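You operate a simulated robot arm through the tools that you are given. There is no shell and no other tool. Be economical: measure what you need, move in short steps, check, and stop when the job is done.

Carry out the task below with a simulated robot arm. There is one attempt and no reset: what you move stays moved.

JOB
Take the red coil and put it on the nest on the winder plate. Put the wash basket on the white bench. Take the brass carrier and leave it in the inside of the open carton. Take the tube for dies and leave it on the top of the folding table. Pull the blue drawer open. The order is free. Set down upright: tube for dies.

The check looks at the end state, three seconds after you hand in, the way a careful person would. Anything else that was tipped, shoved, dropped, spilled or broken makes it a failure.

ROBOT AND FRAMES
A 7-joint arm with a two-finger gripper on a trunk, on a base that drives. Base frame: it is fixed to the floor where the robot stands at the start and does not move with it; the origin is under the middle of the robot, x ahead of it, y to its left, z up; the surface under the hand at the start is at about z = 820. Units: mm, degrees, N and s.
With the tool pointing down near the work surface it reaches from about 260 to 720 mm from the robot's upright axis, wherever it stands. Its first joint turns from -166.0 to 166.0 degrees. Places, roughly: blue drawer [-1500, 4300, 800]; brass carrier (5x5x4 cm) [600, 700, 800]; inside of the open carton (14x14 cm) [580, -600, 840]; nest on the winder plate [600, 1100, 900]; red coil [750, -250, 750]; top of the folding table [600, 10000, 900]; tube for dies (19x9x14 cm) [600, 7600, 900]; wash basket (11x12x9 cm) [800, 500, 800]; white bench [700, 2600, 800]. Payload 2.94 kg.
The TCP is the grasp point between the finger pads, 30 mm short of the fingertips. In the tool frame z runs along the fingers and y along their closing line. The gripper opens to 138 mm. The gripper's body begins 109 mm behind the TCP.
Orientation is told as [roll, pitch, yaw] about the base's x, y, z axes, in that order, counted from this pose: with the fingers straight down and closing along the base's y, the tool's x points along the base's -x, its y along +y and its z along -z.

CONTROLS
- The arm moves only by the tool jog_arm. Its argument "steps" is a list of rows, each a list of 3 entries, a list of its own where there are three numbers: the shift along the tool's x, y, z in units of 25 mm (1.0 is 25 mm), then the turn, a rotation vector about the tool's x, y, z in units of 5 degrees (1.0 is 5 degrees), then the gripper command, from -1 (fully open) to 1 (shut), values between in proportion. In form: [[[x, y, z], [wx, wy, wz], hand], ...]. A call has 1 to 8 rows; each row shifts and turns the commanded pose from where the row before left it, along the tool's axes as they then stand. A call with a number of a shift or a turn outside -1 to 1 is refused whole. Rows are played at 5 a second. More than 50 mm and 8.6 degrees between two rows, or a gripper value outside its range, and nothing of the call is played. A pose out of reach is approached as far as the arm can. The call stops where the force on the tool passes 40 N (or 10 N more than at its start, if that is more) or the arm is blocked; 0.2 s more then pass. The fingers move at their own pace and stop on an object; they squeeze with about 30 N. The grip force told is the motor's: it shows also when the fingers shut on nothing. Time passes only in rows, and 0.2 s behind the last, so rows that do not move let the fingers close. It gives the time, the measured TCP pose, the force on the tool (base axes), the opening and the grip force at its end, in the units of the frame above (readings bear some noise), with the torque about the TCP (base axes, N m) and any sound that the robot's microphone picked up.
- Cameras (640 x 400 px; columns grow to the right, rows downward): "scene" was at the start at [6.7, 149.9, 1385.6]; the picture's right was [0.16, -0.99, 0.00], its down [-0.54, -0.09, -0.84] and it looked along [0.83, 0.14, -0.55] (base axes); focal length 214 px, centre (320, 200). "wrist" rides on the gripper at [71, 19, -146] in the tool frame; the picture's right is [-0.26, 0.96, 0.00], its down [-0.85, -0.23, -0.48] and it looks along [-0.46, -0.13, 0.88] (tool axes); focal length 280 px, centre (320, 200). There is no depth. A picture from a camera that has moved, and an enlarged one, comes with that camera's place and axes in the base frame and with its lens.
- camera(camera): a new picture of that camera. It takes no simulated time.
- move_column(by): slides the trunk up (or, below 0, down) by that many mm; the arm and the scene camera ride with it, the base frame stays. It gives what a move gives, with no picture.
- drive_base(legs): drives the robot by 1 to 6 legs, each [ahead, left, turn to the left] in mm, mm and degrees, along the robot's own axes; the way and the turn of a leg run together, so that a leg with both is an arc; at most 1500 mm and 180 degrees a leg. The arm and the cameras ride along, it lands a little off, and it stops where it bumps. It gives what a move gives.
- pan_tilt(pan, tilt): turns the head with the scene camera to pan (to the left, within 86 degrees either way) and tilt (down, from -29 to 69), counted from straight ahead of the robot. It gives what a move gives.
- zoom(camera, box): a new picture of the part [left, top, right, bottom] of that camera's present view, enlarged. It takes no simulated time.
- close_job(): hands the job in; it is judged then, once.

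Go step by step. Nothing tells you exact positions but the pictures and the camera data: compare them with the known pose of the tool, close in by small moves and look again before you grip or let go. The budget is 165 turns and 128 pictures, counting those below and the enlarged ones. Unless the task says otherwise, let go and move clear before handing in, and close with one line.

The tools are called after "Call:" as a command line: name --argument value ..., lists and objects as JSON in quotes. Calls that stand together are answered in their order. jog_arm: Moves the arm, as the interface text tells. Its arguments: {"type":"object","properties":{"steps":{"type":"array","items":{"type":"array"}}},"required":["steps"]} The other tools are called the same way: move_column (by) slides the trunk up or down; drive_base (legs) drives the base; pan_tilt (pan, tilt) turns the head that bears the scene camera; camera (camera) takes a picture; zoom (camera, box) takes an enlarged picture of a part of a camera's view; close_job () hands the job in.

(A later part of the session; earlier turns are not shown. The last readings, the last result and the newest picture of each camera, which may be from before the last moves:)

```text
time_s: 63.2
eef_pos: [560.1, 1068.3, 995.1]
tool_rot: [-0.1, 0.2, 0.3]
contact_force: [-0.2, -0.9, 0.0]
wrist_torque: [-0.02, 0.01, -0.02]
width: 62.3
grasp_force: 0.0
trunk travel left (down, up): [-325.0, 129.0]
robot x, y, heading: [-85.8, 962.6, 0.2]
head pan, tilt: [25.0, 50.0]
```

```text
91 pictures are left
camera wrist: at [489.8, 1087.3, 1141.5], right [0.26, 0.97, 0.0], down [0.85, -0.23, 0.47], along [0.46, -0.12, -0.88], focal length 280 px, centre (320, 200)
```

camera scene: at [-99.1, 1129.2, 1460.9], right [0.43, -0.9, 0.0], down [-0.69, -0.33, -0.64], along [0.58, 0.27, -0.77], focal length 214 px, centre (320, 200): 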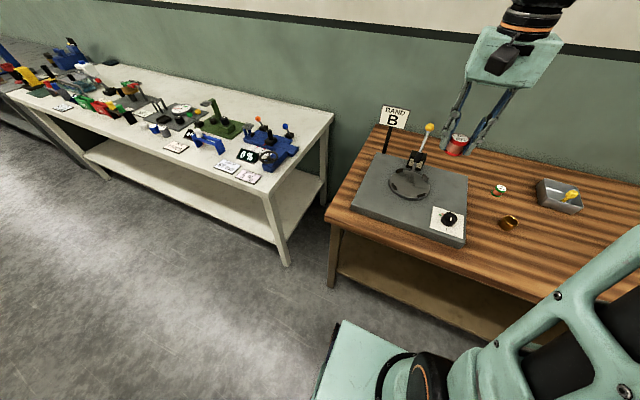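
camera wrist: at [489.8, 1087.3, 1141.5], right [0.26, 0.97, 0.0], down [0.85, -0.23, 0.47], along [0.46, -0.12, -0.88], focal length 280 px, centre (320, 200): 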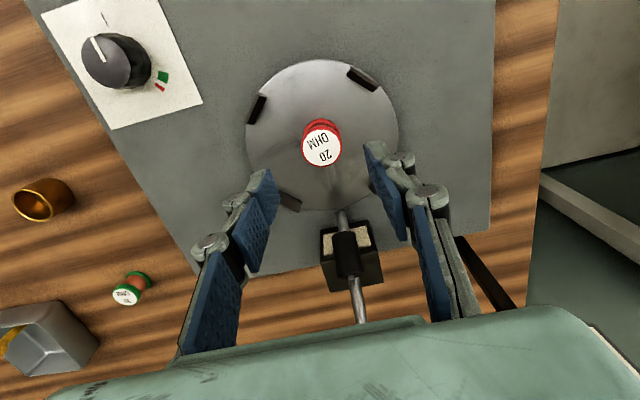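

The coil stands upright at the centre of the nest. Next is the brass carrier, so I'll raise the hand and drive right to it.

Call:
jog_arm --steps '[[[0, 0, -1], [0, 0, 0], 0.1], [[0, 0, -1], [0, 0, 0], 0], [[0, 0, -1], [0, 0, 0], -0.3], [[0.5, 0, -1], [0, 0, 0], -0.3]]'

Call:
drive_base --legs '[[0, -360, 0]]'

Call:
camera --camera "wrist"

```text
time_s: 64.2
eef_pos: [547.8, 1069.1, 1097.2]
tool_rot: [0.0, 0.2, 0.4]
contact_force: [0.5, 0.5, 0.1]
wrist_torque: [0.01, 0.03, -0.02]
width: 89.9
grasp_force: 0.1
trunk travel left (down, up): [-325.0, 129.0]
robot x, y, heading: [-85.8, 959.4, 0.5]
head pan, tilt: [25.0, 50.0]
```

```text
time_s: 68.0
eef_pos: [550.3, 707.3, 1095.9]
tool_rot: [0.0, 0.2, 0.6]
contact_force: [0.3, -0.1, 0.1]
wrist_torque: [-0.01, 0.0, 0.0]
width: 89.7
grasp_force: 0.1
trunk travel left (down, up): [-325.0, 129.0]
robot x, y, heading: [-83.6, 595.8, 0.6]
head pan, tilt: [25.0, 50.0]
```

```text
90 pictures are left
camera wrist: at [479.9, 728.3, 1241.8], right [0.25, 0.97, 0.0], down [0.85, -0.22, 0.47], along [0.46, -0.12, -0.88], focal length 280 px, centre (320, 200)
```

wrist: 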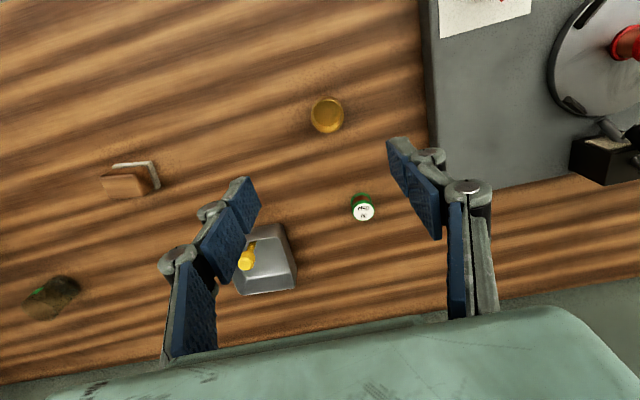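

The brass carrier is at about (559,717). I'll lower over it.

Call:
jog_arm --steps '[[[-0.35, 0.4, 1], [0, 0, 0], -0.3], [[0, 0, 1], [0, 0, 0], -0.3], [[0, 0, 1], [0, 0, 0], -0.3], [[0, 0, 1], [0, 0, 0], -0.3], [[0, 0, 1], [0, 0, 0], -0.3], [[0, 0, 1], [0, 0, 0], -0.3]]'

Call:
camera --camera "wrist"

```text
time_s: 69.4
eef_pos: [558.4, 718.4, 945.6]
tool_rot: [0.0, 0.2, 0.7]
contact_force: [0.1, 0.6, 0.3]
wrist_torque: [0.02, 0.0, -0.01]
width: 89.8
grasp_force: 0.1
trunk travel left (down, up): [-325.0, 129.0]
robot x, y, heading: [-81.7, 597.9, 0.6]
head pan, tilt: [25.0, 50.0]
```

```text
89 pictures are left
camera wrist: at [487.9, 738.4, 1091.6], right [0.25, 0.97, 0.0], down [0.85, -0.22, 0.47], along [0.46, -0.12, -0.88], focal length 280 px, centre (320, 200)
```

wrist: 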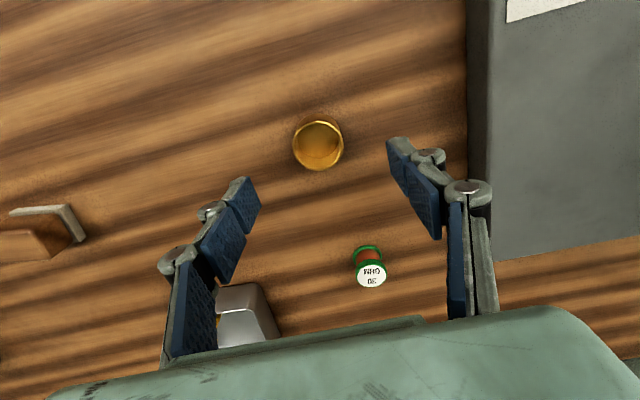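

It's centred. I'll descend, then close.

Call:
jog_arm --steps '[[[0, 0, 1], [0, 0, 0], -0.3], [[0, 0, 1], [0, 0, 0], -0.3], [[0, 0, 1], [0, 0, 0], -0.3], [[0, 0, 0.5], [0, 0, 0], -0.3], [[0, 0, 0], [0, 0, 0], 0.1], [[0, 0, 0], [0, 0, 0], 0.5], [[0, 0, 0], [0, 0, 0], 1], [[0, 0, 0], [0, 0, 0], 1]]'

Call:
jog_arm --steps '[[[0, 0, -1], [0, 0, 0], 1], [[0, 0, -1], [0, 0, 0], 1], [[0, 0, -1], [0, 0, 0], 1], [[0, 0, -1], [0, 0, 0], 1]]'

Call:
camera --camera "wrist"

```text
time_s: 71.2
eef_pos: [558.7, 719.0, 858.1]
tool_rot: [-0.1, 0.2, 0.7]
contact_force: [-0.3, 0.8, 0.1]
wrist_torque: [0.02, -0.01, 0.03]
width: 43.5
grasp_force: 30.0
trunk travel left (down, up): [-325.0, 129.0]
robot x, y, heading: [-82.5, 600.0, 0.6]
head pan, tilt: [25.0, 50.0]
```

```text
time_s: 72.2
eef_pos: [558.9, 718.0, 957.8]
tool_rot: [0.1, 0.2, 0.7]
contact_force: [0.6, -0.3, -0.8]
wrist_torque: [0.01, -0.02, 0.02]
width: 43.5
grasp_force: 29.9
trunk travel left (down, up): [-325.0, 129.0]
robot x, y, heading: [-82.6, 599.8, 0.6]
head pan, tilt: [25.0, 50.0]
```

```text
88 pictures are left
camera wrist: at [488.0, 738.2, 1104.3], right [0.25, 0.97, 0.0], down [0.85, -0.22, 0.47], along [0.46, -0.12, -0.88], focal length 280 px, centre (320, 200)
```

wrist: 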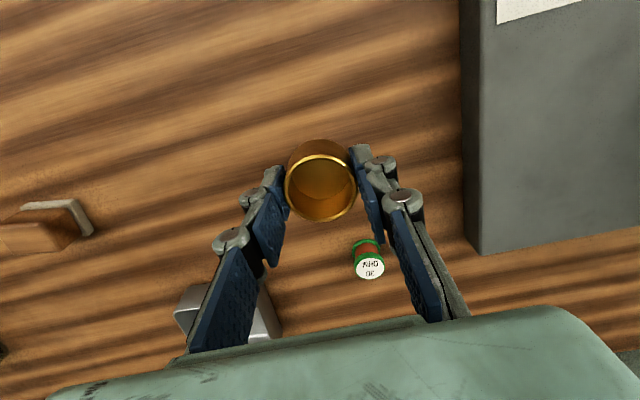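

The carrier is held. I'll raise and retract it, then drive right to the carton.

Call:
jog_arm --steps '[[[0, 0, -1], [0, 0, 0], 1], [[0, 0, -1], [0, 0, 0], 1], [[0.5, 0, -1], [0, 0, 0], 1], [[0.5, 0, -1], [0, 0, 0], 1], [[1, 0, -1], [0, 0, 0], 1], [[1, 0, -1], [0, 0, 0], 1], [[1, 0, -1], [0, 0, 0], 1], [[1, 0, -1], [0, 0, 0], 1]]'

Call:
jog_arm --steps '[[[1, 0, -1], [0, 0, 0], 1], [[1, 0, -1], [0, 0, 0], 1], [[1, 0, -1], [0, 0, 0], 1], [[1, 0, 0], [0, 0, 0], 1]]'

Call:
drive_base --legs '[[0, -1290, 0]]'

Call:
camera --camera "wrist"

Call:
camera --camera "scene"

```text
time_s: 74.0
eef_pos: [433.2, 716.1, 1157.1]
tool_rot: [0.1, 0.2, 0.7]
contact_force: [0.9, 0.7, 0.0]
wrist_torque: [-0.03, 0.01, -0.02]
width: 43.2
grasp_force: 29.7
trunk travel left (down, up): [-325.0, 129.0]
robot x, y, heading: [-87.6, 598.3, 0.6]
head pan, tilt: [25.0, 50.0]
```

```text
time_s: 75.0
eef_pos: [333.9, 716.8, 1235.2]
tool_rot: [-0.1, 0.1, 0.5]
contact_force: [1.5, -0.4, -0.4]
wrist_torque: [-0.01, 0.01, 0.0]
width: 43.2
grasp_force: 29.7
trunk travel left (down, up): [-325.0, 129.0]
robot x, y, heading: [-83.6, 598.4, 0.4]
head pan, tilt: [25.0, 50.0]
```

```text
time_s: 86.5
eef_pos: [346.6, -574.1, 1235.0]
tool_rot: [0.0, 0.2, 0.4]
contact_force: [0.4, -0.3, -0.1]
wrist_torque: [-0.01, -0.02, -0.01]
width: 43.3
grasp_force: 30.2
trunk travel left (down, up): [-325.0, 129.0]
robot x, y, heading: [-70.8, -691.8, 0.5]
head pan, tilt: [25.0, 50.0]
```

```text
87 pictures are left
camera wrist: at [275.7, -553.8, 1380.9], right [0.26, 0.97, 0.0], down [0.85, -0.22, 0.47], along [0.46, -0.12, -0.88], focal length 280 px, centre (320, 200)
```

wrist: 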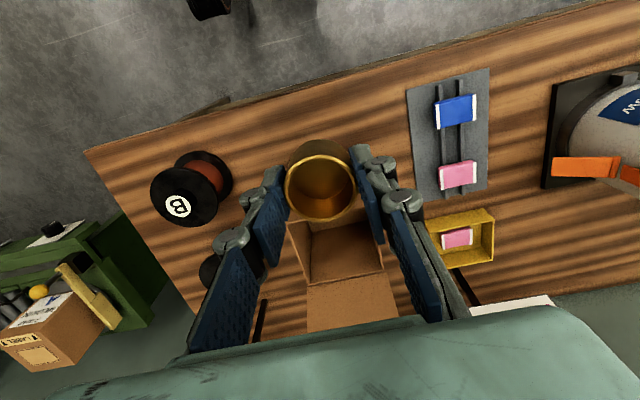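

```text
86 pictures are left
camera scene: at [-85.2, -522.6, 1460.9], right [0.43, -0.9, 0.0], down [-0.69, -0.33, -0.64], along [0.58, 0.28, -0.77], focal length 214 px, centre (320, 200)
```

scene: 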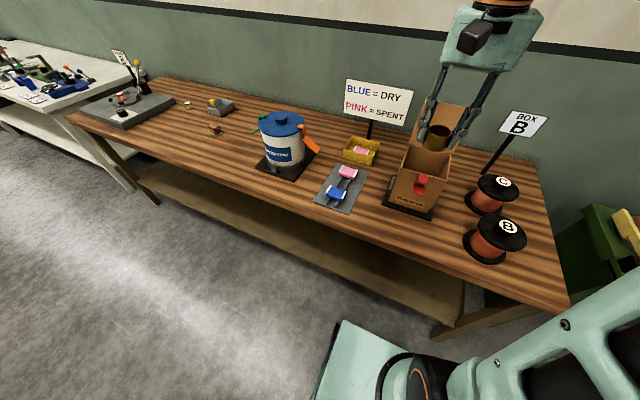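

The carton's opening is under and ahead of the hand. I'll enlarge it in the scene view.

Call:
zoom --camera "scene" --box '[370, 90, 490, 220]'

Call:
zoom --camera "wrist" --box '[270, 190, 410, 340]'

```text
3.08 times, centred on (430, 155) of scene
camera zoom: at [-85.2, -522.6, 1460.9], right [0.43, -0.9, 0.0], down [-0.69, -0.33, -0.64], along [0.58, 0.28, -0.77], focal length 660 px, centre (-18, 338)
```

zoom: 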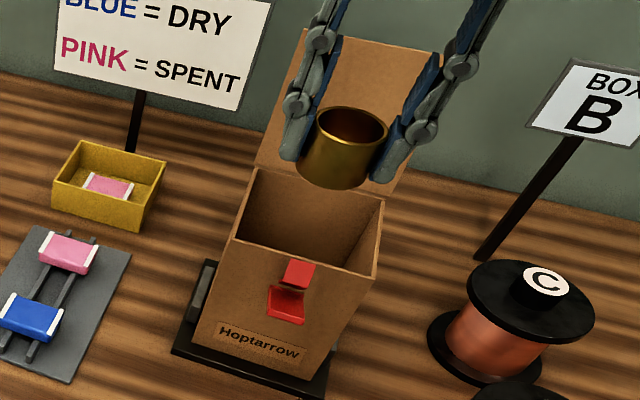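

```text
2.67 times, centred on (340, 265) of wrist
camera zoom: at [275.7, -553.8, 1380.9], right [0.26, 0.97, 0.0], down [0.85, -0.22, 0.47], along [0.46, -0.12, -0.88], focal length 748 px, centre (267, 27)
```

zoom: 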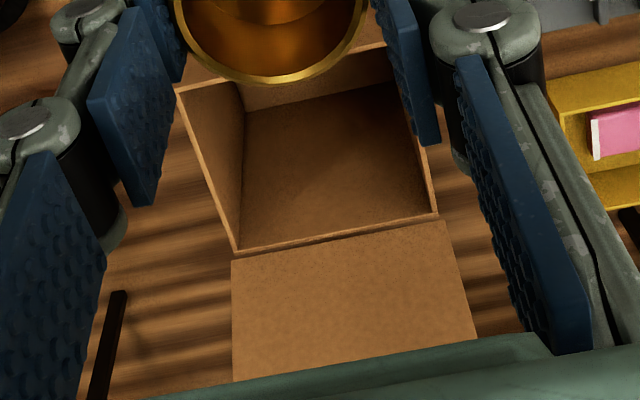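

The carton opening spans x 520–657 and y −672…−530, with its rim at z≈983. I'll move ahead a bit, bring the hand over the centre, and turn it 45° so the gripper body fits on the diagonal.

Call:
drive_base --legs '[[60, 0, 0]]'

Call:
jog_arm --steps '[[[-0.91, -0.14, 0.5], [0, 0, 0.5], 1], [[-0.91, -0.14, 0.5], [0, 0, -0.5], 1], [[-0.91, -0.14, 0.5], [0, 0, 0], 1], [[-0.91, -0.14, 0.5], [0, 0, 0], 1], [[-0.91, -0.14, 0.5], [0, 0, 0], 1], [[-0.91, -0.14, 0.5], [0, 0, 0], 1], [[-0.91, -0.14, 0.5], [0, 0, 0], 1], [[-0.91, -0.14, 0.5], [0, 0, 0], 1]]'

Call:
jog_arm --steps '[[[0, 0, 0], [0, 0, 1], 1], [[0, 0, 0], [0, 0, 1], 1], [[0, 0, 0], [0, 0, 1], 1], [[0, 0, 0], [0, 0, 1], 1], [[0, 0, 0], [0, 0, 1], 1], [[0, 0, 0], [0, 0, 1], 1], [[0, 0, 0], [0, 0, 1], 1], [[0, 0, 0], [0, 0, 1], 1]]'

Call:
camera --camera "wrist"

Call:
zoom --camera "scene" --box '[370, 60, 510, 200]'

```text
time_s: 87.5
eef_pos: [406.1, -573.6, 1233.1]
tool_rot: [0.0, 0.1, 0.5]
contact_force: [0.5, 0.2, -1.1]
wrist_torque: [-0.03, 0.02, 0.0]
width: 43.2
grasp_force: 30.5
trunk travel left (down, up): [-325.0, 129.0]
robot x, y, heading: [-9.1, -689.4, 0.5]
head pan, tilt: [25.0, 50.0]
```

```text
time_s: 89.3
eef_pos: [589.1, -601.8, 1133.6]
tool_rot: [0.1, 0.1, 0.3]
contact_force: [1.0, 0.1, -0.3]
wrist_torque: [-0.05, 0.02, 0.02]
width: 42.9
grasp_force: 30.1
trunk travel left (down, up): [-325.0, 129.0]
robot x, y, heading: [-12.4, -687.8, 0.5]
head pan, tilt: [25.0, 50.0]
```

```text
time_s: 91.1
eef_pos: [587.5, -600.2, 1134.3]
tool_rot: [-0.2, 0.1, -39.6]
contact_force: [1.0, -0.3, -1.3]
wrist_torque: [0.0, 0.0, -0.02]
width: 42.9
grasp_force: 29.5
trunk travel left (down, up): [-325.0, 129.0]
robot x, y, heading: [-12.9, -691.1, 0.4]
head pan, tilt: [25.0, 50.0]
```

```text
83 pictures are left
camera wrist: at [545.8, -539.5, 1280.1], right [0.82, 0.58, 0.0], down [0.51, -0.72, 0.47], along [0.27, -0.39, -0.88], focal length 280 px, centre (320, 200)
```

wrist: 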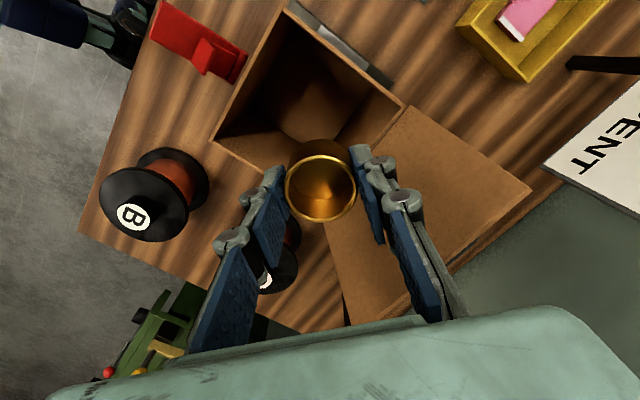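

```text
2.86 times, centred on (440, 130) of scene
camera zoom: at [-25.8, -522.1, 1460.9], right [0.43, -0.9, 0.0], down [-0.69, -0.33, -0.64], along [0.58, 0.28, -0.77], focal length 613 px, centre (-23, 400)
```

zoom: 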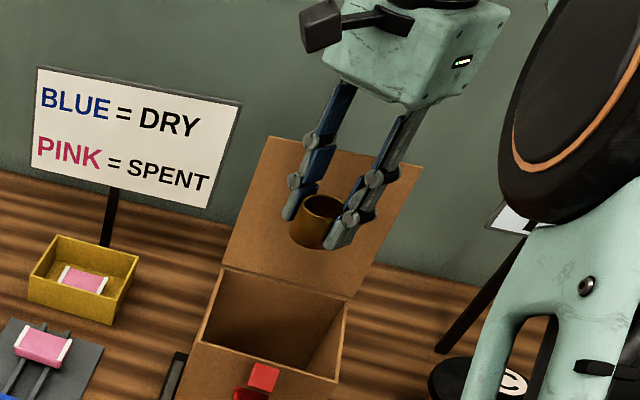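

The centre of the opening is about (580,-602). I'll shift slightly and lower into the carton.

Call:
jog_arm --steps '[[[0.25, -0.2, 1], [0, 0, 0.6], 1], [[0, 0, 1], [0, 0, 0.4], 1], [[0, 0, 1], [0, 0, 0], 1], [[0, 0, 1], [0, 0, 0], 1], [[0, 0, 1], [0, 0, 0], 1], [[0, 0, 1], [0, 0, 0], 1], [[0, 0, 1], [0, 0, 0], 1]]'

Call:
camera --camera "wrist"

Call:
zoom --camera "scene" --box '[370, 60, 510, 200]'

```text
time_s: 92.7
eef_pos: [578.6, -599.6, 957.9]
tool_rot: [-0.2, 0.2, -44.6]
contact_force: [-0.6, 0.4, -0.9]
wrist_torque: [0.02, -0.02, 0.0]
width: 42.8
grasp_force: 30.1
trunk travel left (down, up): [-325.0, 129.0]
robot x, y, heading: [-14.4, -692.8, 0.5]
head pan, tilt: [25.0, 50.0]
```

```text
81 pictures are left
camera wrist: at [542.2, -536.4, 1103.8], right [0.86, 0.5, 0.0], down [0.44, -0.76, 0.47], along [0.24, -0.41, -0.88], focal length 280 px, centre (320, 200)
```

wrist: 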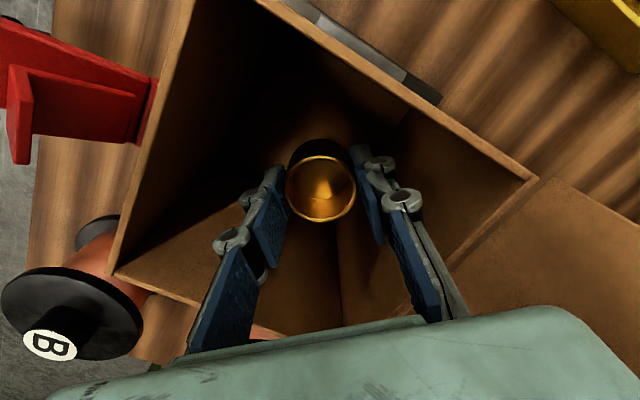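

```text
2.86 times, centred on (440, 130) of scene
camera zoom: at [-25.6, -522.1, 1460.9], right [0.43, -0.9, 0.0], down [-0.69, -0.33, -0.64], along [0.58, 0.28, -0.77], focal length 613 px, centre (-23, 400)
```

zoom: 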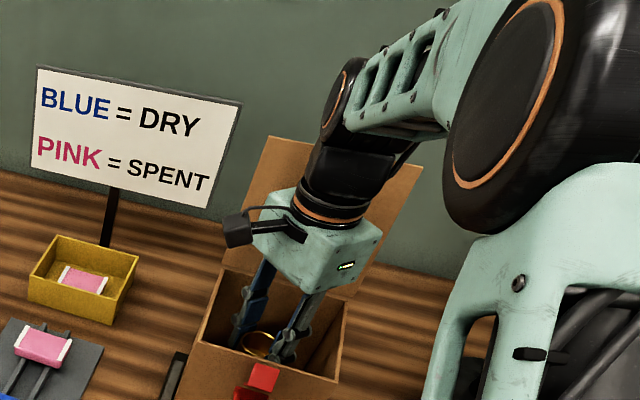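

It's well inside. I'll keep lowering slowly, with the gripper body just above the rim.

Call:
jog_arm --steps '[[[0, 0, 0.8], [0, 0, 0], 1], [[0, 0, 0.6], [0, 0, 0], 1], [[0, 0, 0.5], [0, 0, 0], 1], [[0, 0, 0.4], [0, 0, 0], 1], [[0, 0, 0.2], [0, 0, 0], 1], [[0, 0, 0.2], [0, 0, 0], 1], [[0, 0, 0], [0, 0, 0], 1]]'

Call:
camera --camera "wrist"

Call:
zoom --camera "scene" --box '[370, 60, 510, 200]'

```text
time_s: 94.3
eef_pos: [579.0, -601.6, 891.7]
tool_rot: [-0.1, 0.1, -44.7]
contact_force: [-0.2, -1.1, 0.3]
wrist_torque: [0.01, -0.04, -0.04]
width: 42.8
grasp_force: 30.1
trunk travel left (down, up): [-325.0, 129.0]
robot x, y, heading: [-14.5, -689.7, 0.2]
head pan, tilt: [25.0, 50.0]
```

```text
79 pictures are left
camera wrist: at [542.4, -536.7, 1037.6], right [0.86, 0.5, 0.0], down [0.44, -0.76, 0.47], along [0.24, -0.41, -0.88], focal length 280 px, centre (320, 200)
```

wrist: 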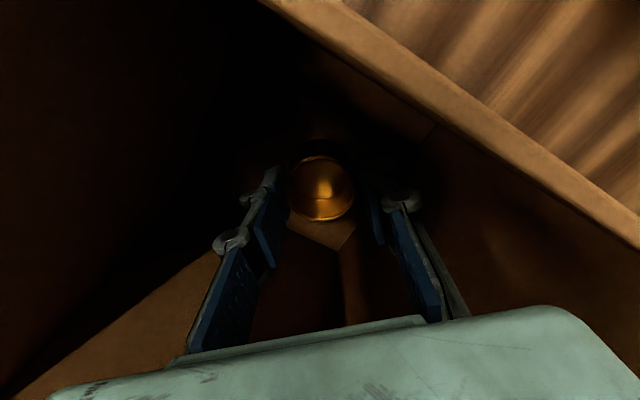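

```text
2.86 times, centred on (440, 130) of scene
camera zoom: at [-25.8, -522.1, 1460.9], right [0.43, -0.9, 0.0], down [-0.69, -0.33, -0.64], along [0.58, 0.28, -0.77], focal length 613 px, centre (-23, 400)
```

zoom: 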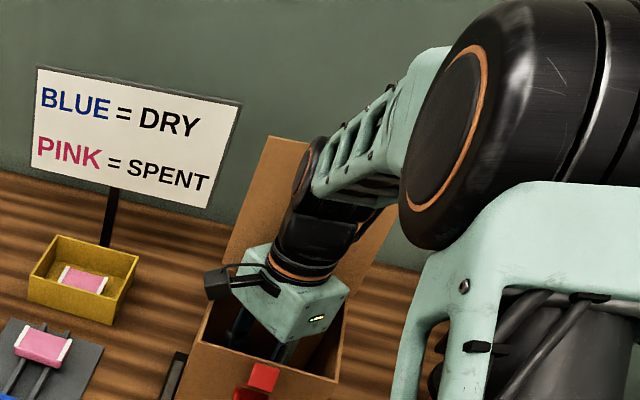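

There's still free space beneath. I'll go a few mm further to contact.

Call:
jog_arm --steps '[[[0, 0, 0.15], [0, 0, 0], 1], [[0, 0, 0.15], [0, 0, 0], 1], [[0, 0, 0.1], [0, 0, 0], 1], [[0, 0, 0], [0, 0, 0], 1]]'

```text
time_s: 95.3
eef_pos: [579.2, -601.7, 881.5]
tool_rot: [-0.2, 0.1, -44.5]
contact_force: [0.4, -0.2, -0.5]
wrist_torque: [0.01, -0.03, -0.01]
width: 42.9
grasp_force: 29.9
trunk travel left (down, up): [-325.0, 129.0]
robot x, y, heading: [-15.3, -690.2, 0.1]
head pan, tilt: [25.0, 50.0]
```

Call:
jog_arm --steps '[[[0, 0, 0.12], [0, 0, 0], 1], [[0, 0, 0.12], [0, 0, 0], 1], [[0, 0, 0], [0, 0, 0], 1]]'

Call:
zoom --camera "scene" --box '[400, 100, 470, 180]'

```text
time_s: 96.1
eef_pos: [577.5, -600.5, 875.6]
tool_rot: [-0.2, 0.1, -44.6]
contact_force: [-0.5, -0.3, -0.2]
wrist_torque: [0.01, -0.01, -0.02]
width: 42.8
grasp_force: 30.3
trunk travel left (down, up): [-325.0, 129.0]
robot x, y, heading: [-13.3, -685.8, 0.7]
head pan, tilt: [25.0, 50.0]
```

```text
5.00 times, centred on (435, 140) of scene
camera zoom: at [-25.8, -522.1, 1460.9], right [0.43, -0.9, 0.0], down [-0.69, -0.33, -0.64], along [0.58, 0.28, -0.77], focal length 1072 px, centre (-255, 500)
```

zoom: 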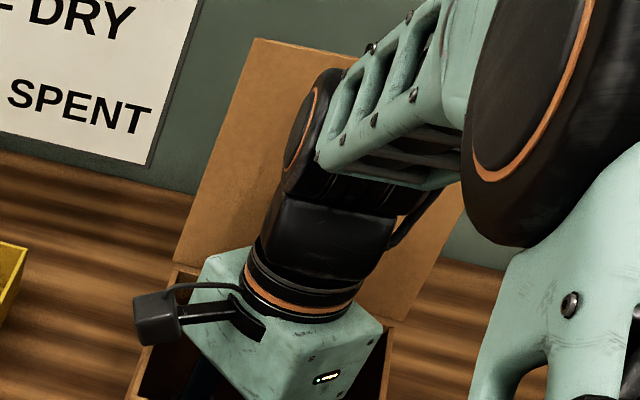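

Call:
jog_arm --steps '[[[0, 0, 0.12], [0, 0, 0], 1], [[0, 0, 0.1], [0, 0, 0], 1], [[0, 0, 0], [0, 0, 0], 1]]'

```text
time_s: 96.9
eef_pos: [578.7, -601.7, 873.1]
tool_rot: [0.1, 0.0, -44.7]
contact_force: [-0.8, 0.3, 23.5]
wrist_torque: [0.05, 0.09, -0.16]
width: 42.8
grasp_force: 29.7
trunk travel left (down, up): [-325.0, 129.0]
robot x, y, heading: [-10.8, -690.3, 0.1]
head pan, tilt: [25.0, 50.0]
```

The carrier touches the carton floor. I'll release it and rise straight out.

Call:
jog_arm --steps '[[[0, 0, -0.06], [0, 0, 0], 0.3], [[0, 0, 0], [0, 0, 0], 0.15], [[0, 0, 0], [0, 0, 0], 0.1], [[0, 0, -0.6], [0, 0, 0], 0.1], [[0, 0, -1], [0, 0, 0], 0.1], [[0, 0, -1], [0, 0, 0], 0.1], [[0, 0, -1], [0, 0, 0], 0.1], [[0, 0, -1], [0, 0, 0], 0.1]]'

Call:
jog_arm --steps '[[[0, 0, -1], [0, 0, 0], 0.1], [[0, 0, -1], [0, 0, 0], 0.1], [[0, 0, -1], [0, 0, 0], 0.1], [[0, 0, -1], [0, 0, 0], 0.1], [[0, 0, -1], [0, 0, 0], 0.1], [[0, 0, -1], [0, 0, 0], 0.1]]'

Call:
camera --camera "wrist"

```text
time_s: 98.7
eef_pos: [580.5, -601.1, 986.2]
tool_rot: [-0.2, 0.1, -44.6]
contact_force: [-0.2, -0.1, 0.6]
wrist_torque: [-0.02, -0.01, 0.03]
width: 62.1
grasp_force: 0.0
trunk travel left (down, up): [-325.0, 129.0]
robot x, y, heading: [-15.8, -691.9, 0.3]
head pan, tilt: [25.0, 50.0]
```

```text
time_s: 100.1
eef_pos: [579.9, -600.5, 1137.0]
tool_rot: [-0.2, 0.0, -44.5]
contact_force: [-0.1, -0.3, 0.1]
wrist_torque: [0.01, 0.0, 0.01]
width: 62.2
grasp_force: 0.1
trunk travel left (down, up): [-325.0, 129.0]
robot x, y, heading: [-15.4, -689.4, 0.1]
head pan, tilt: [25.0, 50.0]
```

```text
76 pictures are left
camera wrist: at [542.7, -535.8, 1283.3], right [0.86, 0.5, 0.0], down [0.44, -0.76, 0.47], along [0.24, -0.41, -0.88], focal length 280 px, centre (320, 200)
```

wrist: 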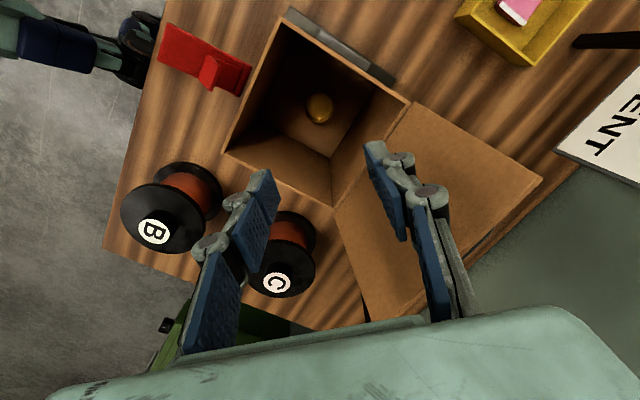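

The carrier stands inside the carton. Next is the wash basket, so I'll turn the hand back, retract it and drive left.

Call:
jog_arm --steps '[[[0, 0, -0.5], [0, 0, -1], 0], [[0, 0, -0.5], [0, 0, -1], -0.2], [[0, 0, -0.5], [0, 0, -1], -0.4], [[0, 0, -0.5], [0, 0, -1], -0.6], [[0, 0, -0.5], [0, 0, -1], -0.8], [[0, 0, 0], [0, 0, -1], -1], [[0, 0, 0], [0, 0, -1], -1], [[0, 0, 0], [0, 0, -1], -1]]'

Call:
jog_arm --steps '[[[0.5, 0, 0], [0, 0, -1], -1], [[1, 0, 0], [0, 0, 0], -1], [[1, 0, 0], [0, 0, 0], -1], [[1, 0, 0], [0, 0, 0], -1], [[1, 0, 0], [0, 0, 0], -1], [[1, 0, 0], [0, 0, 0], -1]]'

Call:
drive_base --legs '[[0, 1070, 0]]'

Call:
camera --camera "wrist"

Call:
camera --camera "scene"

```text
time_s: 101.9
eef_pos: [579.7, -601.5, 1198.9]
tool_rot: [0.0, 0.2, -4.5]
contact_force: [-0.1, 0.3, -0.3]
wrist_torque: [0.02, -0.01, 0.02]
width: 137.8
grasp_force: 0.0
trunk travel left (down, up): [-325.0, 129.0]
robot x, y, heading: [-15.0, -687.3, 0.6]
head pan, tilt: [25.0, 50.0]
```

```text
time_s: 103.3
eef_pos: [441.8, -600.2, 1200.4]
tool_rot: [-0.1, 0.1, 0.4]
contact_force: [-0.4, 0.8, 0.8]
wrist_torque: [0.02, -0.02, 0.02]
width: 138.0
grasp_force: 0.1
trunk travel left (down, up): [-325.0, 129.0]
robot x, y, heading: [-14.1, -692.0, 0.5]
head pan, tilt: [25.0, 50.0]
```

```text
time_s: 112.9
eef_pos: [437.8, 466.1, 1200.3]
tool_rot: [0.0, 0.2, 0.1]
contact_force: [-0.2, 0.6, -0.1]
wrist_torque: [0.0, 0.03, -0.01]
width: 138.1
grasp_force: 0.0
trunk travel left (down, up): [-325.0, 129.0]
robot x, y, heading: [-19.7, 382.1, 0.4]
head pan, tilt: [25.0, 50.0]
```

```text
75 pictures are left
camera wrist: at [366.8, 487.4, 1345.7], right [0.26, 0.97, 0.0], down [0.85, -0.23, 0.47], along [0.46, -0.12, -0.88], focal length 280 px, centre (320, 200)
```

wrist: 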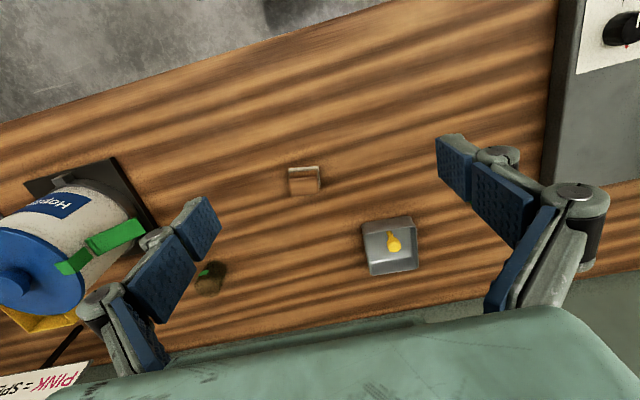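

```text
74 pictures are left
camera scene: at [-31.1, 547.5, 1460.9], right [0.43, -0.9, 0.0], down [-0.69, -0.33, -0.64], along [0.58, 0.27, -0.77], focal length 214 px, centre (320, 200)
```

scene: 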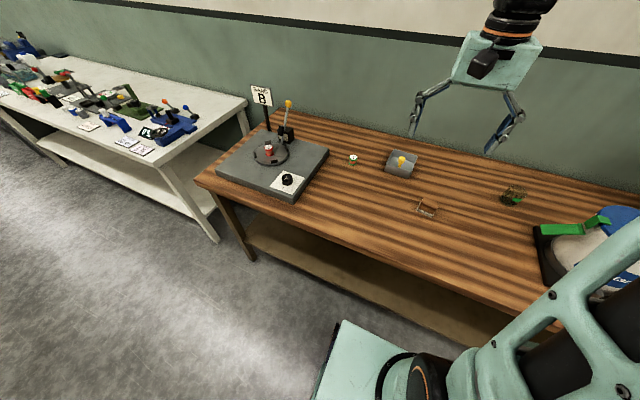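

One object near the front now looks like a wire frame. I'll enlarge the candidates before choosing.

Call:
zoom --camera "wrist" --box '[270, 140, 430, 290]'

Call:
zoom --camera "scene" --box '[380, 140, 540, 240]'

```text
2.67 times, centred on (350, 215) of wrist
camera zoom: at [366.8, 487.4, 1345.7], right [0.26, 0.97, 0.0], down [0.85, -0.23, 0.47], along [0.46, -0.12, -0.88], focal length 748 px, centre (240, 160)
```

zoom: 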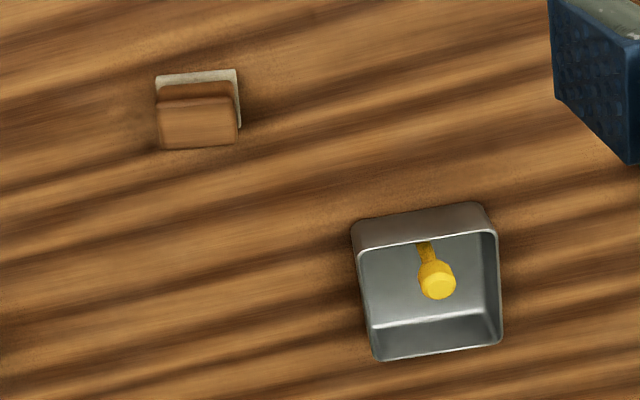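

```text
4.00 times, centred on (460, 190) of scene
camera zoom: at [-31.1, 547.5, 1460.9], right [0.43, -0.9, 0.0], down [-0.69, -0.33, -0.64], along [0.58, 0.27, -0.77], focal length 858 px, centre (-240, 240)
```

zoom: 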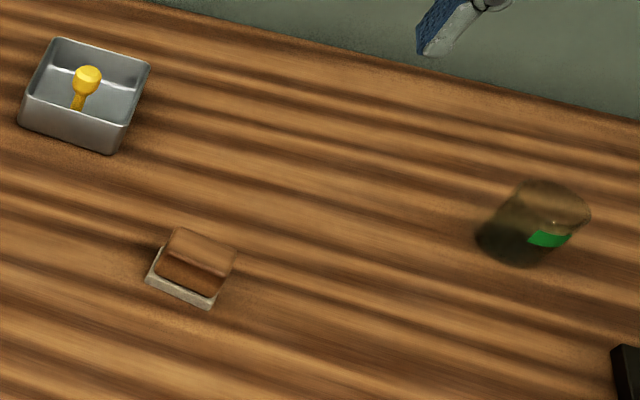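

The steel box with the yellow centre grip fits the basket's size of 11×12×9 cm. I'll drive closer and look from above it.

Call:
drive_base --legs '[[0, 90, 0], [80, 0, 0]]'

Call:
jog_arm --steps '[[[-1, -0.06, 0.6], [0, 0, 0], -0.2], [[-1, -0.06, 0.6], [0, 0, 0], -0.2], [[-1, -0.06, 0.6], [0, 0, 0], -0.2], [[-1, -0.06, 0.6], [0, 0, 0], -0.2], [[-1, -0.06, 0.6], [0, 0, 0], -0.2], [[-1, -0.06, 0.6], [0, 0, 0], -0.2], [[-1, -0.06, 0.6], [0, 0, 0], -0.2], [[-1, -0.06, 0.6], [0, 0, 0], -0.2]]'

Call:
camera --camera "wrist"

```text
time_s: 115.1
eef_pos: [516.2, 558.0, 1199.5]
tool_rot: [0.0, 0.1, 0.3]
contact_force: [0.4, 0.3, -0.1]
wrist_torque: [0.01, 0.04, 0.0]
width: 138.2
grasp_force: 0.0
trunk travel left (down, up): [-325.0, 129.0]
robot x, y, heading: [58.4, 469.6, 0.3]
head pan, tilt: [25.0, 50.0]
```

```text
time_s: 116.9
eef_pos: [715.6, 546.2, 1077.2]
tool_rot: [0.0, 0.2, 0.1]
contact_force: [-1.1, 0.5, 0.1]
wrist_torque: [-0.01, -0.03, 0.01]
width: 82.7
grasp_force: 0.1
trunk travel left (down, up): [-325.0, 129.0]
robot x, y, heading: [58.1, 471.5, 0.3]
head pan, tilt: [25.0, 50.0]
```

```text
71 pictures are left
camera wrist: at [645.8, 566.7, 1223.6], right [0.26, 0.97, 0.0], down [0.85, -0.23, 0.47], along [0.46, -0.12, -0.88], focal length 280 px, centre (320, 200)
```

wrist: 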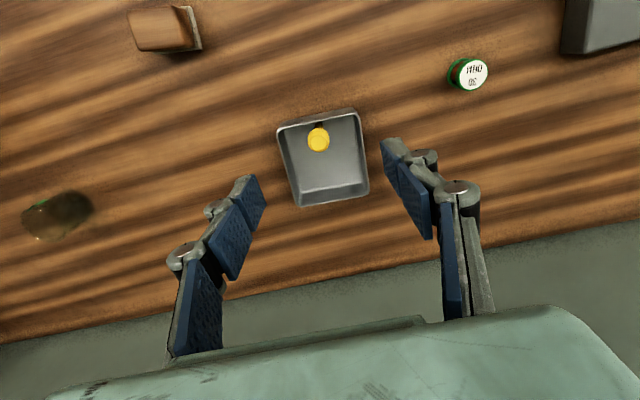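

I'll enlarge the basket to see how the yellow part is attached.

Call:
zoom --camera "wrist" --box '[260, 90, 390, 220]'

Call:
pan_tilt --pan 0 --tilt 40

Call:
camera --camera "scene"

```text
3.08 times, centred on (325, 155) of wrist
camera zoom: at [645.8, 566.7, 1223.6], right [0.26, 0.97, 0.0], down [0.85, -0.23, 0.47], along [0.46, -0.12, -0.88], focal length 863 px, centre (305, 338)
```

zoom: 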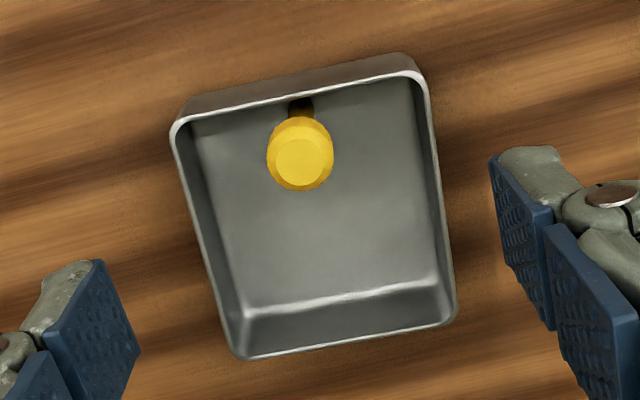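

```text
time_s: 117.8
eef_pos: [714.4, 546.2, 1077.7]
tool_rot: [0.0, 0.2, 0.2]
contact_force: [0.5, 0.0, 0.6]
wrist_torque: [0.02, -0.01, 0.01]
width: 82.8
grasp_force: 0.1
trunk travel left (down, up): [-325.0, 129.0]
robot x, y, heading: [58.3, 471.0, 0.3]
head pan, tilt: [0.0, 40.0]
```

```text
69 pictures are left
camera scene: at [63.1, 606.0, 1475.1], right [0.0, -1.0, 0.0], down [-0.64, 0.0, -0.77], along [0.77, 0.0, -0.64], focal length 214 px, centre (320, 200)
```

scene: 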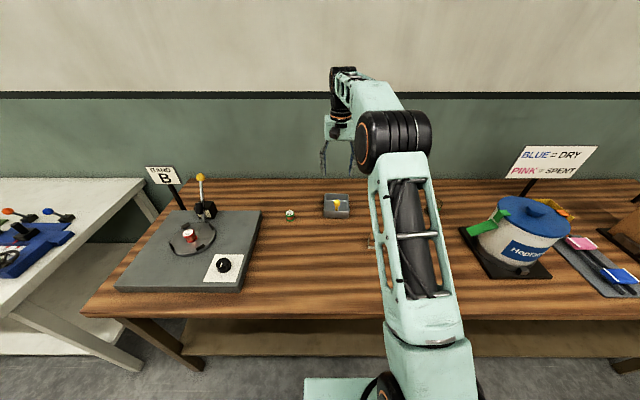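

The basket is a box about 103×110 mm, centred near (776,541) and turned about −3°. I'll grip it across its side walls, with the hand turned −3° and fully open.

Call:
drive_base --legs '[[10, 0, 0]]'

Call:
jog_arm --steps '[[[-0.4, -0.1, 1], [0, 0, 0.3], -1], [[-0.4, -0.1, 1], [0, 0, 0.3], -1], [[-0.4, 0, 1], [0, 0, 0], -1], [[-0.4, 0, 1], [0, 0, 0], -1], [[-0.3, 0, 0.5], [0, 0, 0], -1], [[0, 0, 0], [0, 0, 0], -1]]'

Call:
camera --camera "wrist"

```text
time_s: 118.5
eef_pos: [725.4, 546.5, 1077.5]
tool_rot: [-0.1, 0.1, 0.2]
contact_force: [-0.6, -0.7, 0.2]
wrist_torque: [0.0, 0.02, 0.0]
width: 82.7
grasp_force: 0.1
trunk travel left (down, up): [-325.0, 129.0]
robot x, y, heading: [68.5, 472.0, 0.2]
head pan, tilt: [0.0, 40.0]
```

```text
time_s: 119.9
eef_pos: [773.3, 539.0, 965.4]
tool_rot: [0.0, 0.2, -2.8]
contact_force: [-0.3, 0.1, 0.4]
wrist_torque: [0.02, 0.01, -0.02]
width: 138.2
grasp_force: 0.0
trunk travel left (down, up): [-325.0, 129.0]
robot x, y, heading: [69.6, 472.3, 0.2]
head pan, tilt: [0.0, 40.0]
```

```text
68 pictures are left
camera wrist: at [702.7, 563.1, 1111.3], right [0.31, 0.95, 0.0], down [0.84, -0.27, 0.47], along [0.45, -0.15, -0.88], focal length 280 px, centre (320, 200)
```

wrist: 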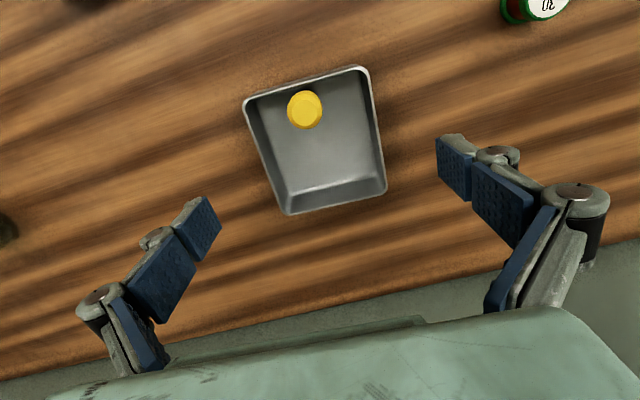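

The alignment confirms: basket centre (775,540), hand (773,539). I'll descend around it.

Call:
jog_arm --steps '[[[-0.05, 0.04, 1], [0, 0, 0], -1], [[0, 0, 1], [0, 0, 0], -1], [[0, 0, 1], [0, 0, 0], -1], [[0, 0, 0.7], [0, 0, 0], -1], [[0, 0, 0.5], [0, 0, 0], -1], [[0, 0, 0], [0, 0, 0], -1]]'

Call:
camera --camera "wrist"

```text
time_s: 121.3
eef_pos: [773.8, 540.4, 860.9]
tool_rot: [-0.2, 0.2, -2.7]
contact_force: [-0.2, -0.4, 0.2]
wrist_torque: [0.0, -0.01, 0.04]
width: 138.0
grasp_force: 0.1
trunk travel left (down, up): [-325.0, 129.0]
robot x, y, heading: [68.3, 471.1, 0.4]
head pan, tilt: [0.0, 40.0]
```

```text
67 pictures are left
camera wrist: at [703.9, 564.6, 1006.7], right [0.31, 0.95, 0.0], down [0.84, -0.27, 0.47], along [0.45, -0.15, -0.88], focal length 280 px, centre (320, 200)
```

wrist: 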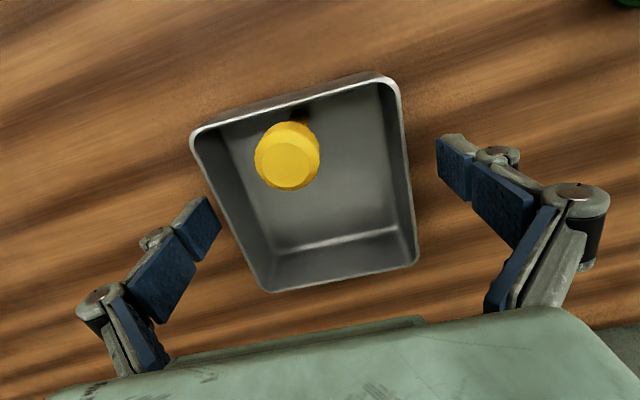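

The fingers straddle the box. I'll go down 4 mm and close gently.

Call:
jog_arm --steps '[[[0, 0, 0.16], [0, 0, 0], -1], [[0, 0, 0], [0, 0, 0], -0.7], [[0, 0, 0], [0, 0, 0], -0.5], [[0, 0, 0], [0, 0, 0], -0.2], [[0, 0, 0], [0, 0, 0], 0.3], [[0, 0, 0], [0, 0, 0], 1], [[0, 0, 0], [0, 0, 0], 1]]'

Call:
jog_arm --steps '[[[0, 0, -0.5], [0, 0, 0], 1], [[0, 0, -0.5], [0, 0, 0], 1], [[0, 0, -0.5], [0, 0, 0], 1], [[0, 0, 0], [0, 0, 0], 1]]'

Call:
camera --camera "wrist"

```text
time_s: 122.9
eef_pos: [772.7, 538.7, 857.2]
tool_rot: [0.1, 0.3, -2.8]
contact_force: [1.1, 0.5, 2.4]
wrist_torque: [-0.01, -0.01, -0.01]
width: 109.1
grasp_force: 29.6
trunk travel left (down, up): [-325.0, 129.0]
robot x, y, heading: [70.6, 468.0, 0.5]
head pan, tilt: [0.0, 40.0]
```

```text
time_s: 123.9
eef_pos: [773.9, 540.4, 893.6]
tool_rot: [-0.1, 0.2, -2.7]
contact_force: [0.3, -0.1, -0.4]
wrist_torque: [-0.04, -0.01, 0.01]
width: 109.2
grasp_force: 29.8
trunk travel left (down, up): [-325.0, 129.0]
robot x, y, heading: [70.1, 474.2, 0.3]
head pan, tilt: [0.0, 40.0]
```

```text
66 pictures are left
camera wrist: at [704.1, 564.9, 1040.1], right [0.31, 0.95, 0.0], down [0.84, -0.27, 0.47], along [0.45, -0.15, -0.88], focal length 280 px, centre (320, 200)
```

wrist: 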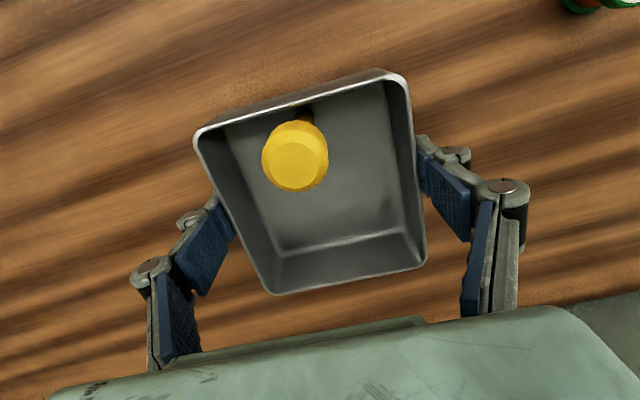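

The basket is held. I'll raise and retract it, then drive towards the white bench and look for free space.

Call:
jog_arm --steps '[[[0, 0, -1], [0, 0, 0], 1], [[0, 0, -1], [0, 0, 0], 1], [[0.2, 0, -1], [0, 0, 0], 1], [[0.4, 0, -1], [0, 0, 0], 1], [[0.8, 0, -1], [0, 0, 0], 1], [[0.8, 0, -1], [0, 0, 0], 1], [[1, 0, -1], [0, 0, 0], 1], [[1, 0, -1], [0, 0, 0], 1]]'

Call:
jog_arm --steps '[[[1, 0, -1], [0, 0, 0], 1], [[1, 0, -1], [0, 0, 0], 1], [[1, 0, -1], [0, 0, 0], 1], [[1, 0, -1], [0, 0, 0], 1], [[1, 0, 0], [0, 0, 0], 1], [[1, 0, 0], [0, 0, 0], 1]]'

Call:
drive_base --legs '[[-160, 0, 0], [0, 1000, 0]]'

Call:
pan_tilt --pan 45 --tilt 35

Call:
camera --camera "scene"

```text
time_s: 125.7
eef_pos: [668.5, 546.2, 1095.6]
tool_rot: [-0.1, 0.3, -2.8]
contact_force: [-0.2, 1.0, -1.3]
wrist_torque: [-0.03, -0.01, -0.01]
width: 109.2
grasp_force: 29.6
trunk travel left (down, up): [-325.0, 129.0]
robot x, y, heading: [65.9, 469.9, 0.4]
head pan, tilt: [0.0, 40.0]
```

```text
time_s: 127.1
eef_pos: [518.9, 551.9, 1195.5]
tool_rot: [-0.1, 0.2, -2.8]
contact_force: [0.2, -0.3, -1.6]
wrist_torque: [0.02, 0.02, -0.03]
width: 109.3
grasp_force: 30.2
trunk travel left (down, up): [-325.0, 129.0]
robot x, y, heading: [74.2, 470.8, 0.1]
head pan, tilt: [0.0, 40.0]
```

```text
time_s: 137.2
eef_pos: [356.7, 1548.7, 1194.9]
tool_rot: [-0.2, 0.2, -2.9]
contact_force: [0.0, -0.4, -0.7]
wrist_torque: [-0.03, -0.01, 0.0]
width: 109.2
grasp_force: 29.8
trunk travel left (down, up): [-325.0, 129.0]
robot x, y, heading: [-93.0, 1468.1, 0.4]
head pan, tilt: [0.0, 40.0]
```

```text
time_s: 138.3
eef_pos: [355.3, 1548.7, 1196.0]
tool_rot: [-0.1, 0.2, -2.9]
contact_force: [0.1, 0.0, -1.1]
wrist_torque: [0.01, -0.01, 0.03]
width: 109.1
grasp_force: 30.1
trunk travel left (down, up): [-325.0, 129.0]
robot x, y, heading: [-93.2, 1465.9, -0.0]
head pan, tilt: [45.0, 35.0]
```

```text
65 pictures are left
camera scene: at [-113.6, 1664.4, 1482.6], right [0.71, -0.71, 0.0], down [-0.4, -0.41, -0.82], along [0.58, 0.58, -0.57], focal length 214 px, centre (320, 200)
```

scene: 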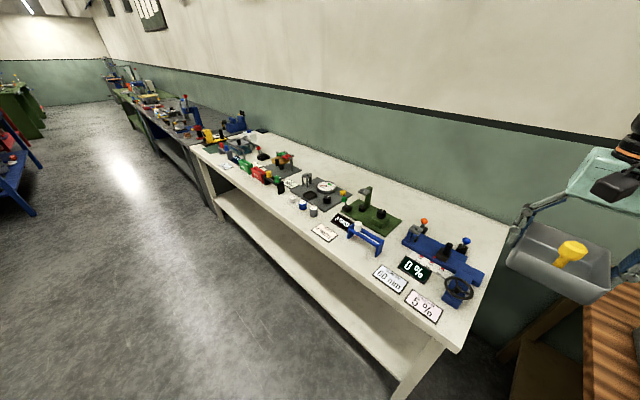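

I'll enlarge the bench top to find a free area.

Call:
zoom --camera "scene" --box '[290, 150, 510, 340]'

Call:
zoom --camera "scene" --box '[180, 110, 340, 230]'

```text
2.11 times, centred on (400, 245) of scene
camera zoom: at [-113.6, 1664.4, 1482.6], right [0.71, -0.71, 0.0], down [-0.4, -0.41, -0.82], along [0.58, 0.58, -0.57], focal length 452 px, centre (152, 105)
```

zoom: 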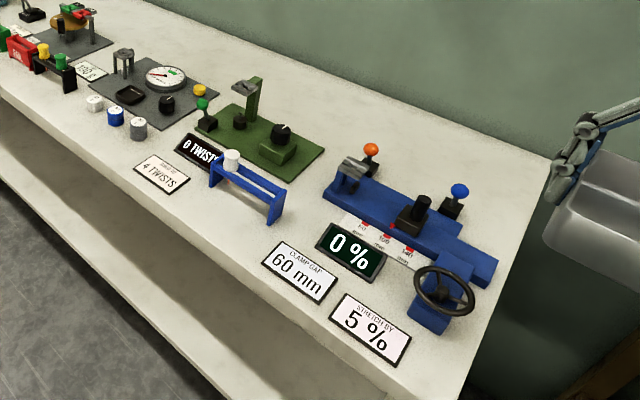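

```text
3.33 times, centred on (260, 170) of scene
camera zoom: at [-113.6, 1664.4, 1482.6], right [0.71, -0.71, 0.0], down [-0.4, -0.41, -0.82], along [0.58, 0.58, -0.57], focal length 715 px, centre (520, 300)
```

zoom: 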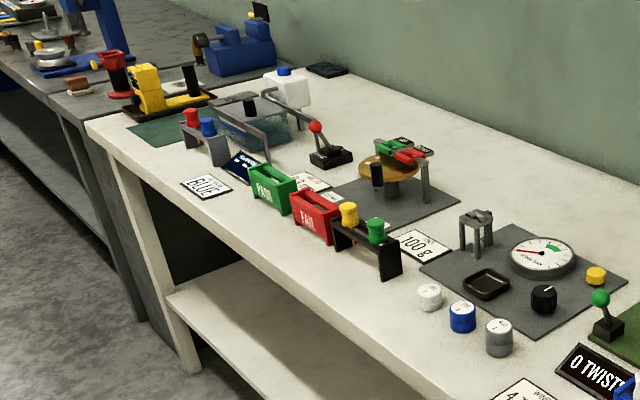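

There's a gap on the bench around (720,2600), between the brown-disc plate and the gauge plate, which matches the given bench location. I'll drive there and look closer.

Call:
drive_base --legs '[[0, 1060, 0]]'

Call:
pan_tilt --pan 10 --tilt 40

Call:
camera --camera "scene"

Call:
camera --camera "wrist"

```text
time_s: 147.9
eef_pos: [355.8, 2606.3, 1195.4]
tool_rot: [-0.1, 0.3, -3.2]
contact_force: [-0.6, 0.0, -1.3]
wrist_torque: [0.01, 0.01, -0.01]
width: 109.0
grasp_force: 30.0
trunk travel left (down, up): [-325.0, 129.0]
robot x, y, heading: [-94.6, 2529.2, -0.3]
head pan, tilt: [45.0, 35.0]
```

```text
time_s: 148.9
eef_pos: [357.2, 2607.9, 1194.9]
tool_rot: [0.0, 0.2, -3.2]
contact_force: [-0.8, -0.9, -1.3]
wrist_torque: [0.0, -0.05, -0.01]
width: 109.1
grasp_force: 30.1
trunk travel left (down, up): [-325.0, 129.0]
robot x, y, heading: [-91.5, 2523.1, -0.1]
head pan, tilt: [10.0, 40.0]
```

```text
62 pictures are left
camera scene: at [-90.3, 2678.2, 1475.1], right [0.17, -0.99, 0.0], down [-0.63, -0.11, -0.77], along [0.75, 0.13, -0.64], focal length 214 px, centre (320, 200)
```

scene: 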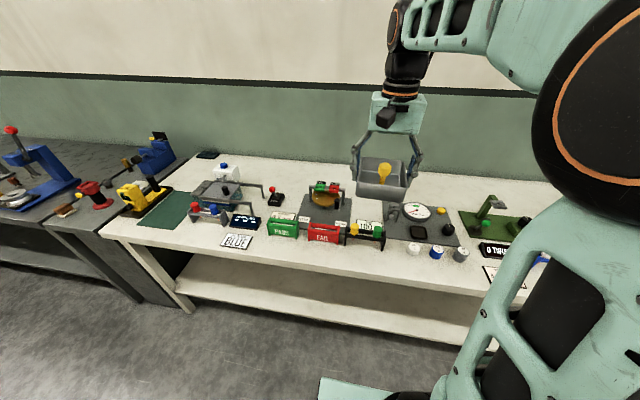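

```text
61 pictures are left
camera wrist: at [287.4, 2631.5, 1341.2], right [0.32, 0.95, 0.0], down [0.84, -0.28, 0.47], along [0.45, -0.15, -0.88], focal length 280 px, centre (320, 200)
```

wrist: 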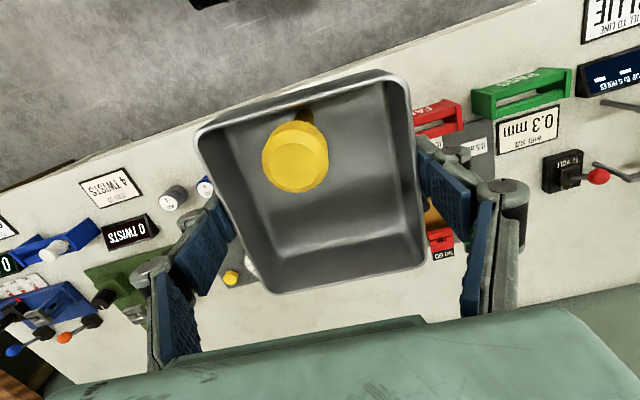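

Call:
zoom --camera "scene" --box '[230, 150, 470, 280]'

```text
2.67 times, centred on (350, 215) of scene
camera zoom: at [-90.3, 2678.2, 1475.1], right [0.17, -0.99, 0.0], down [-0.63, -0.11, -0.77], along [0.75, 0.13, -0.64], focal length 572 px, centre (240, 160)
```

zoom: 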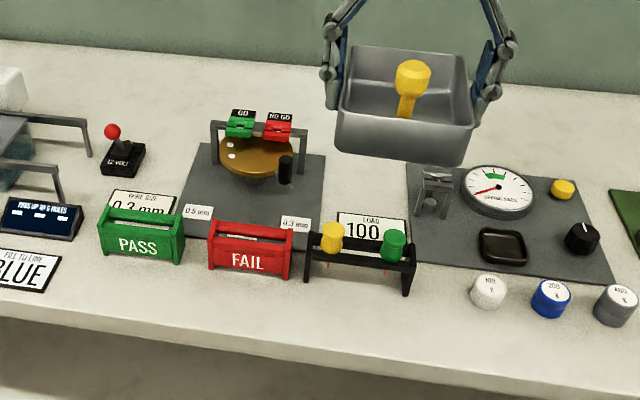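

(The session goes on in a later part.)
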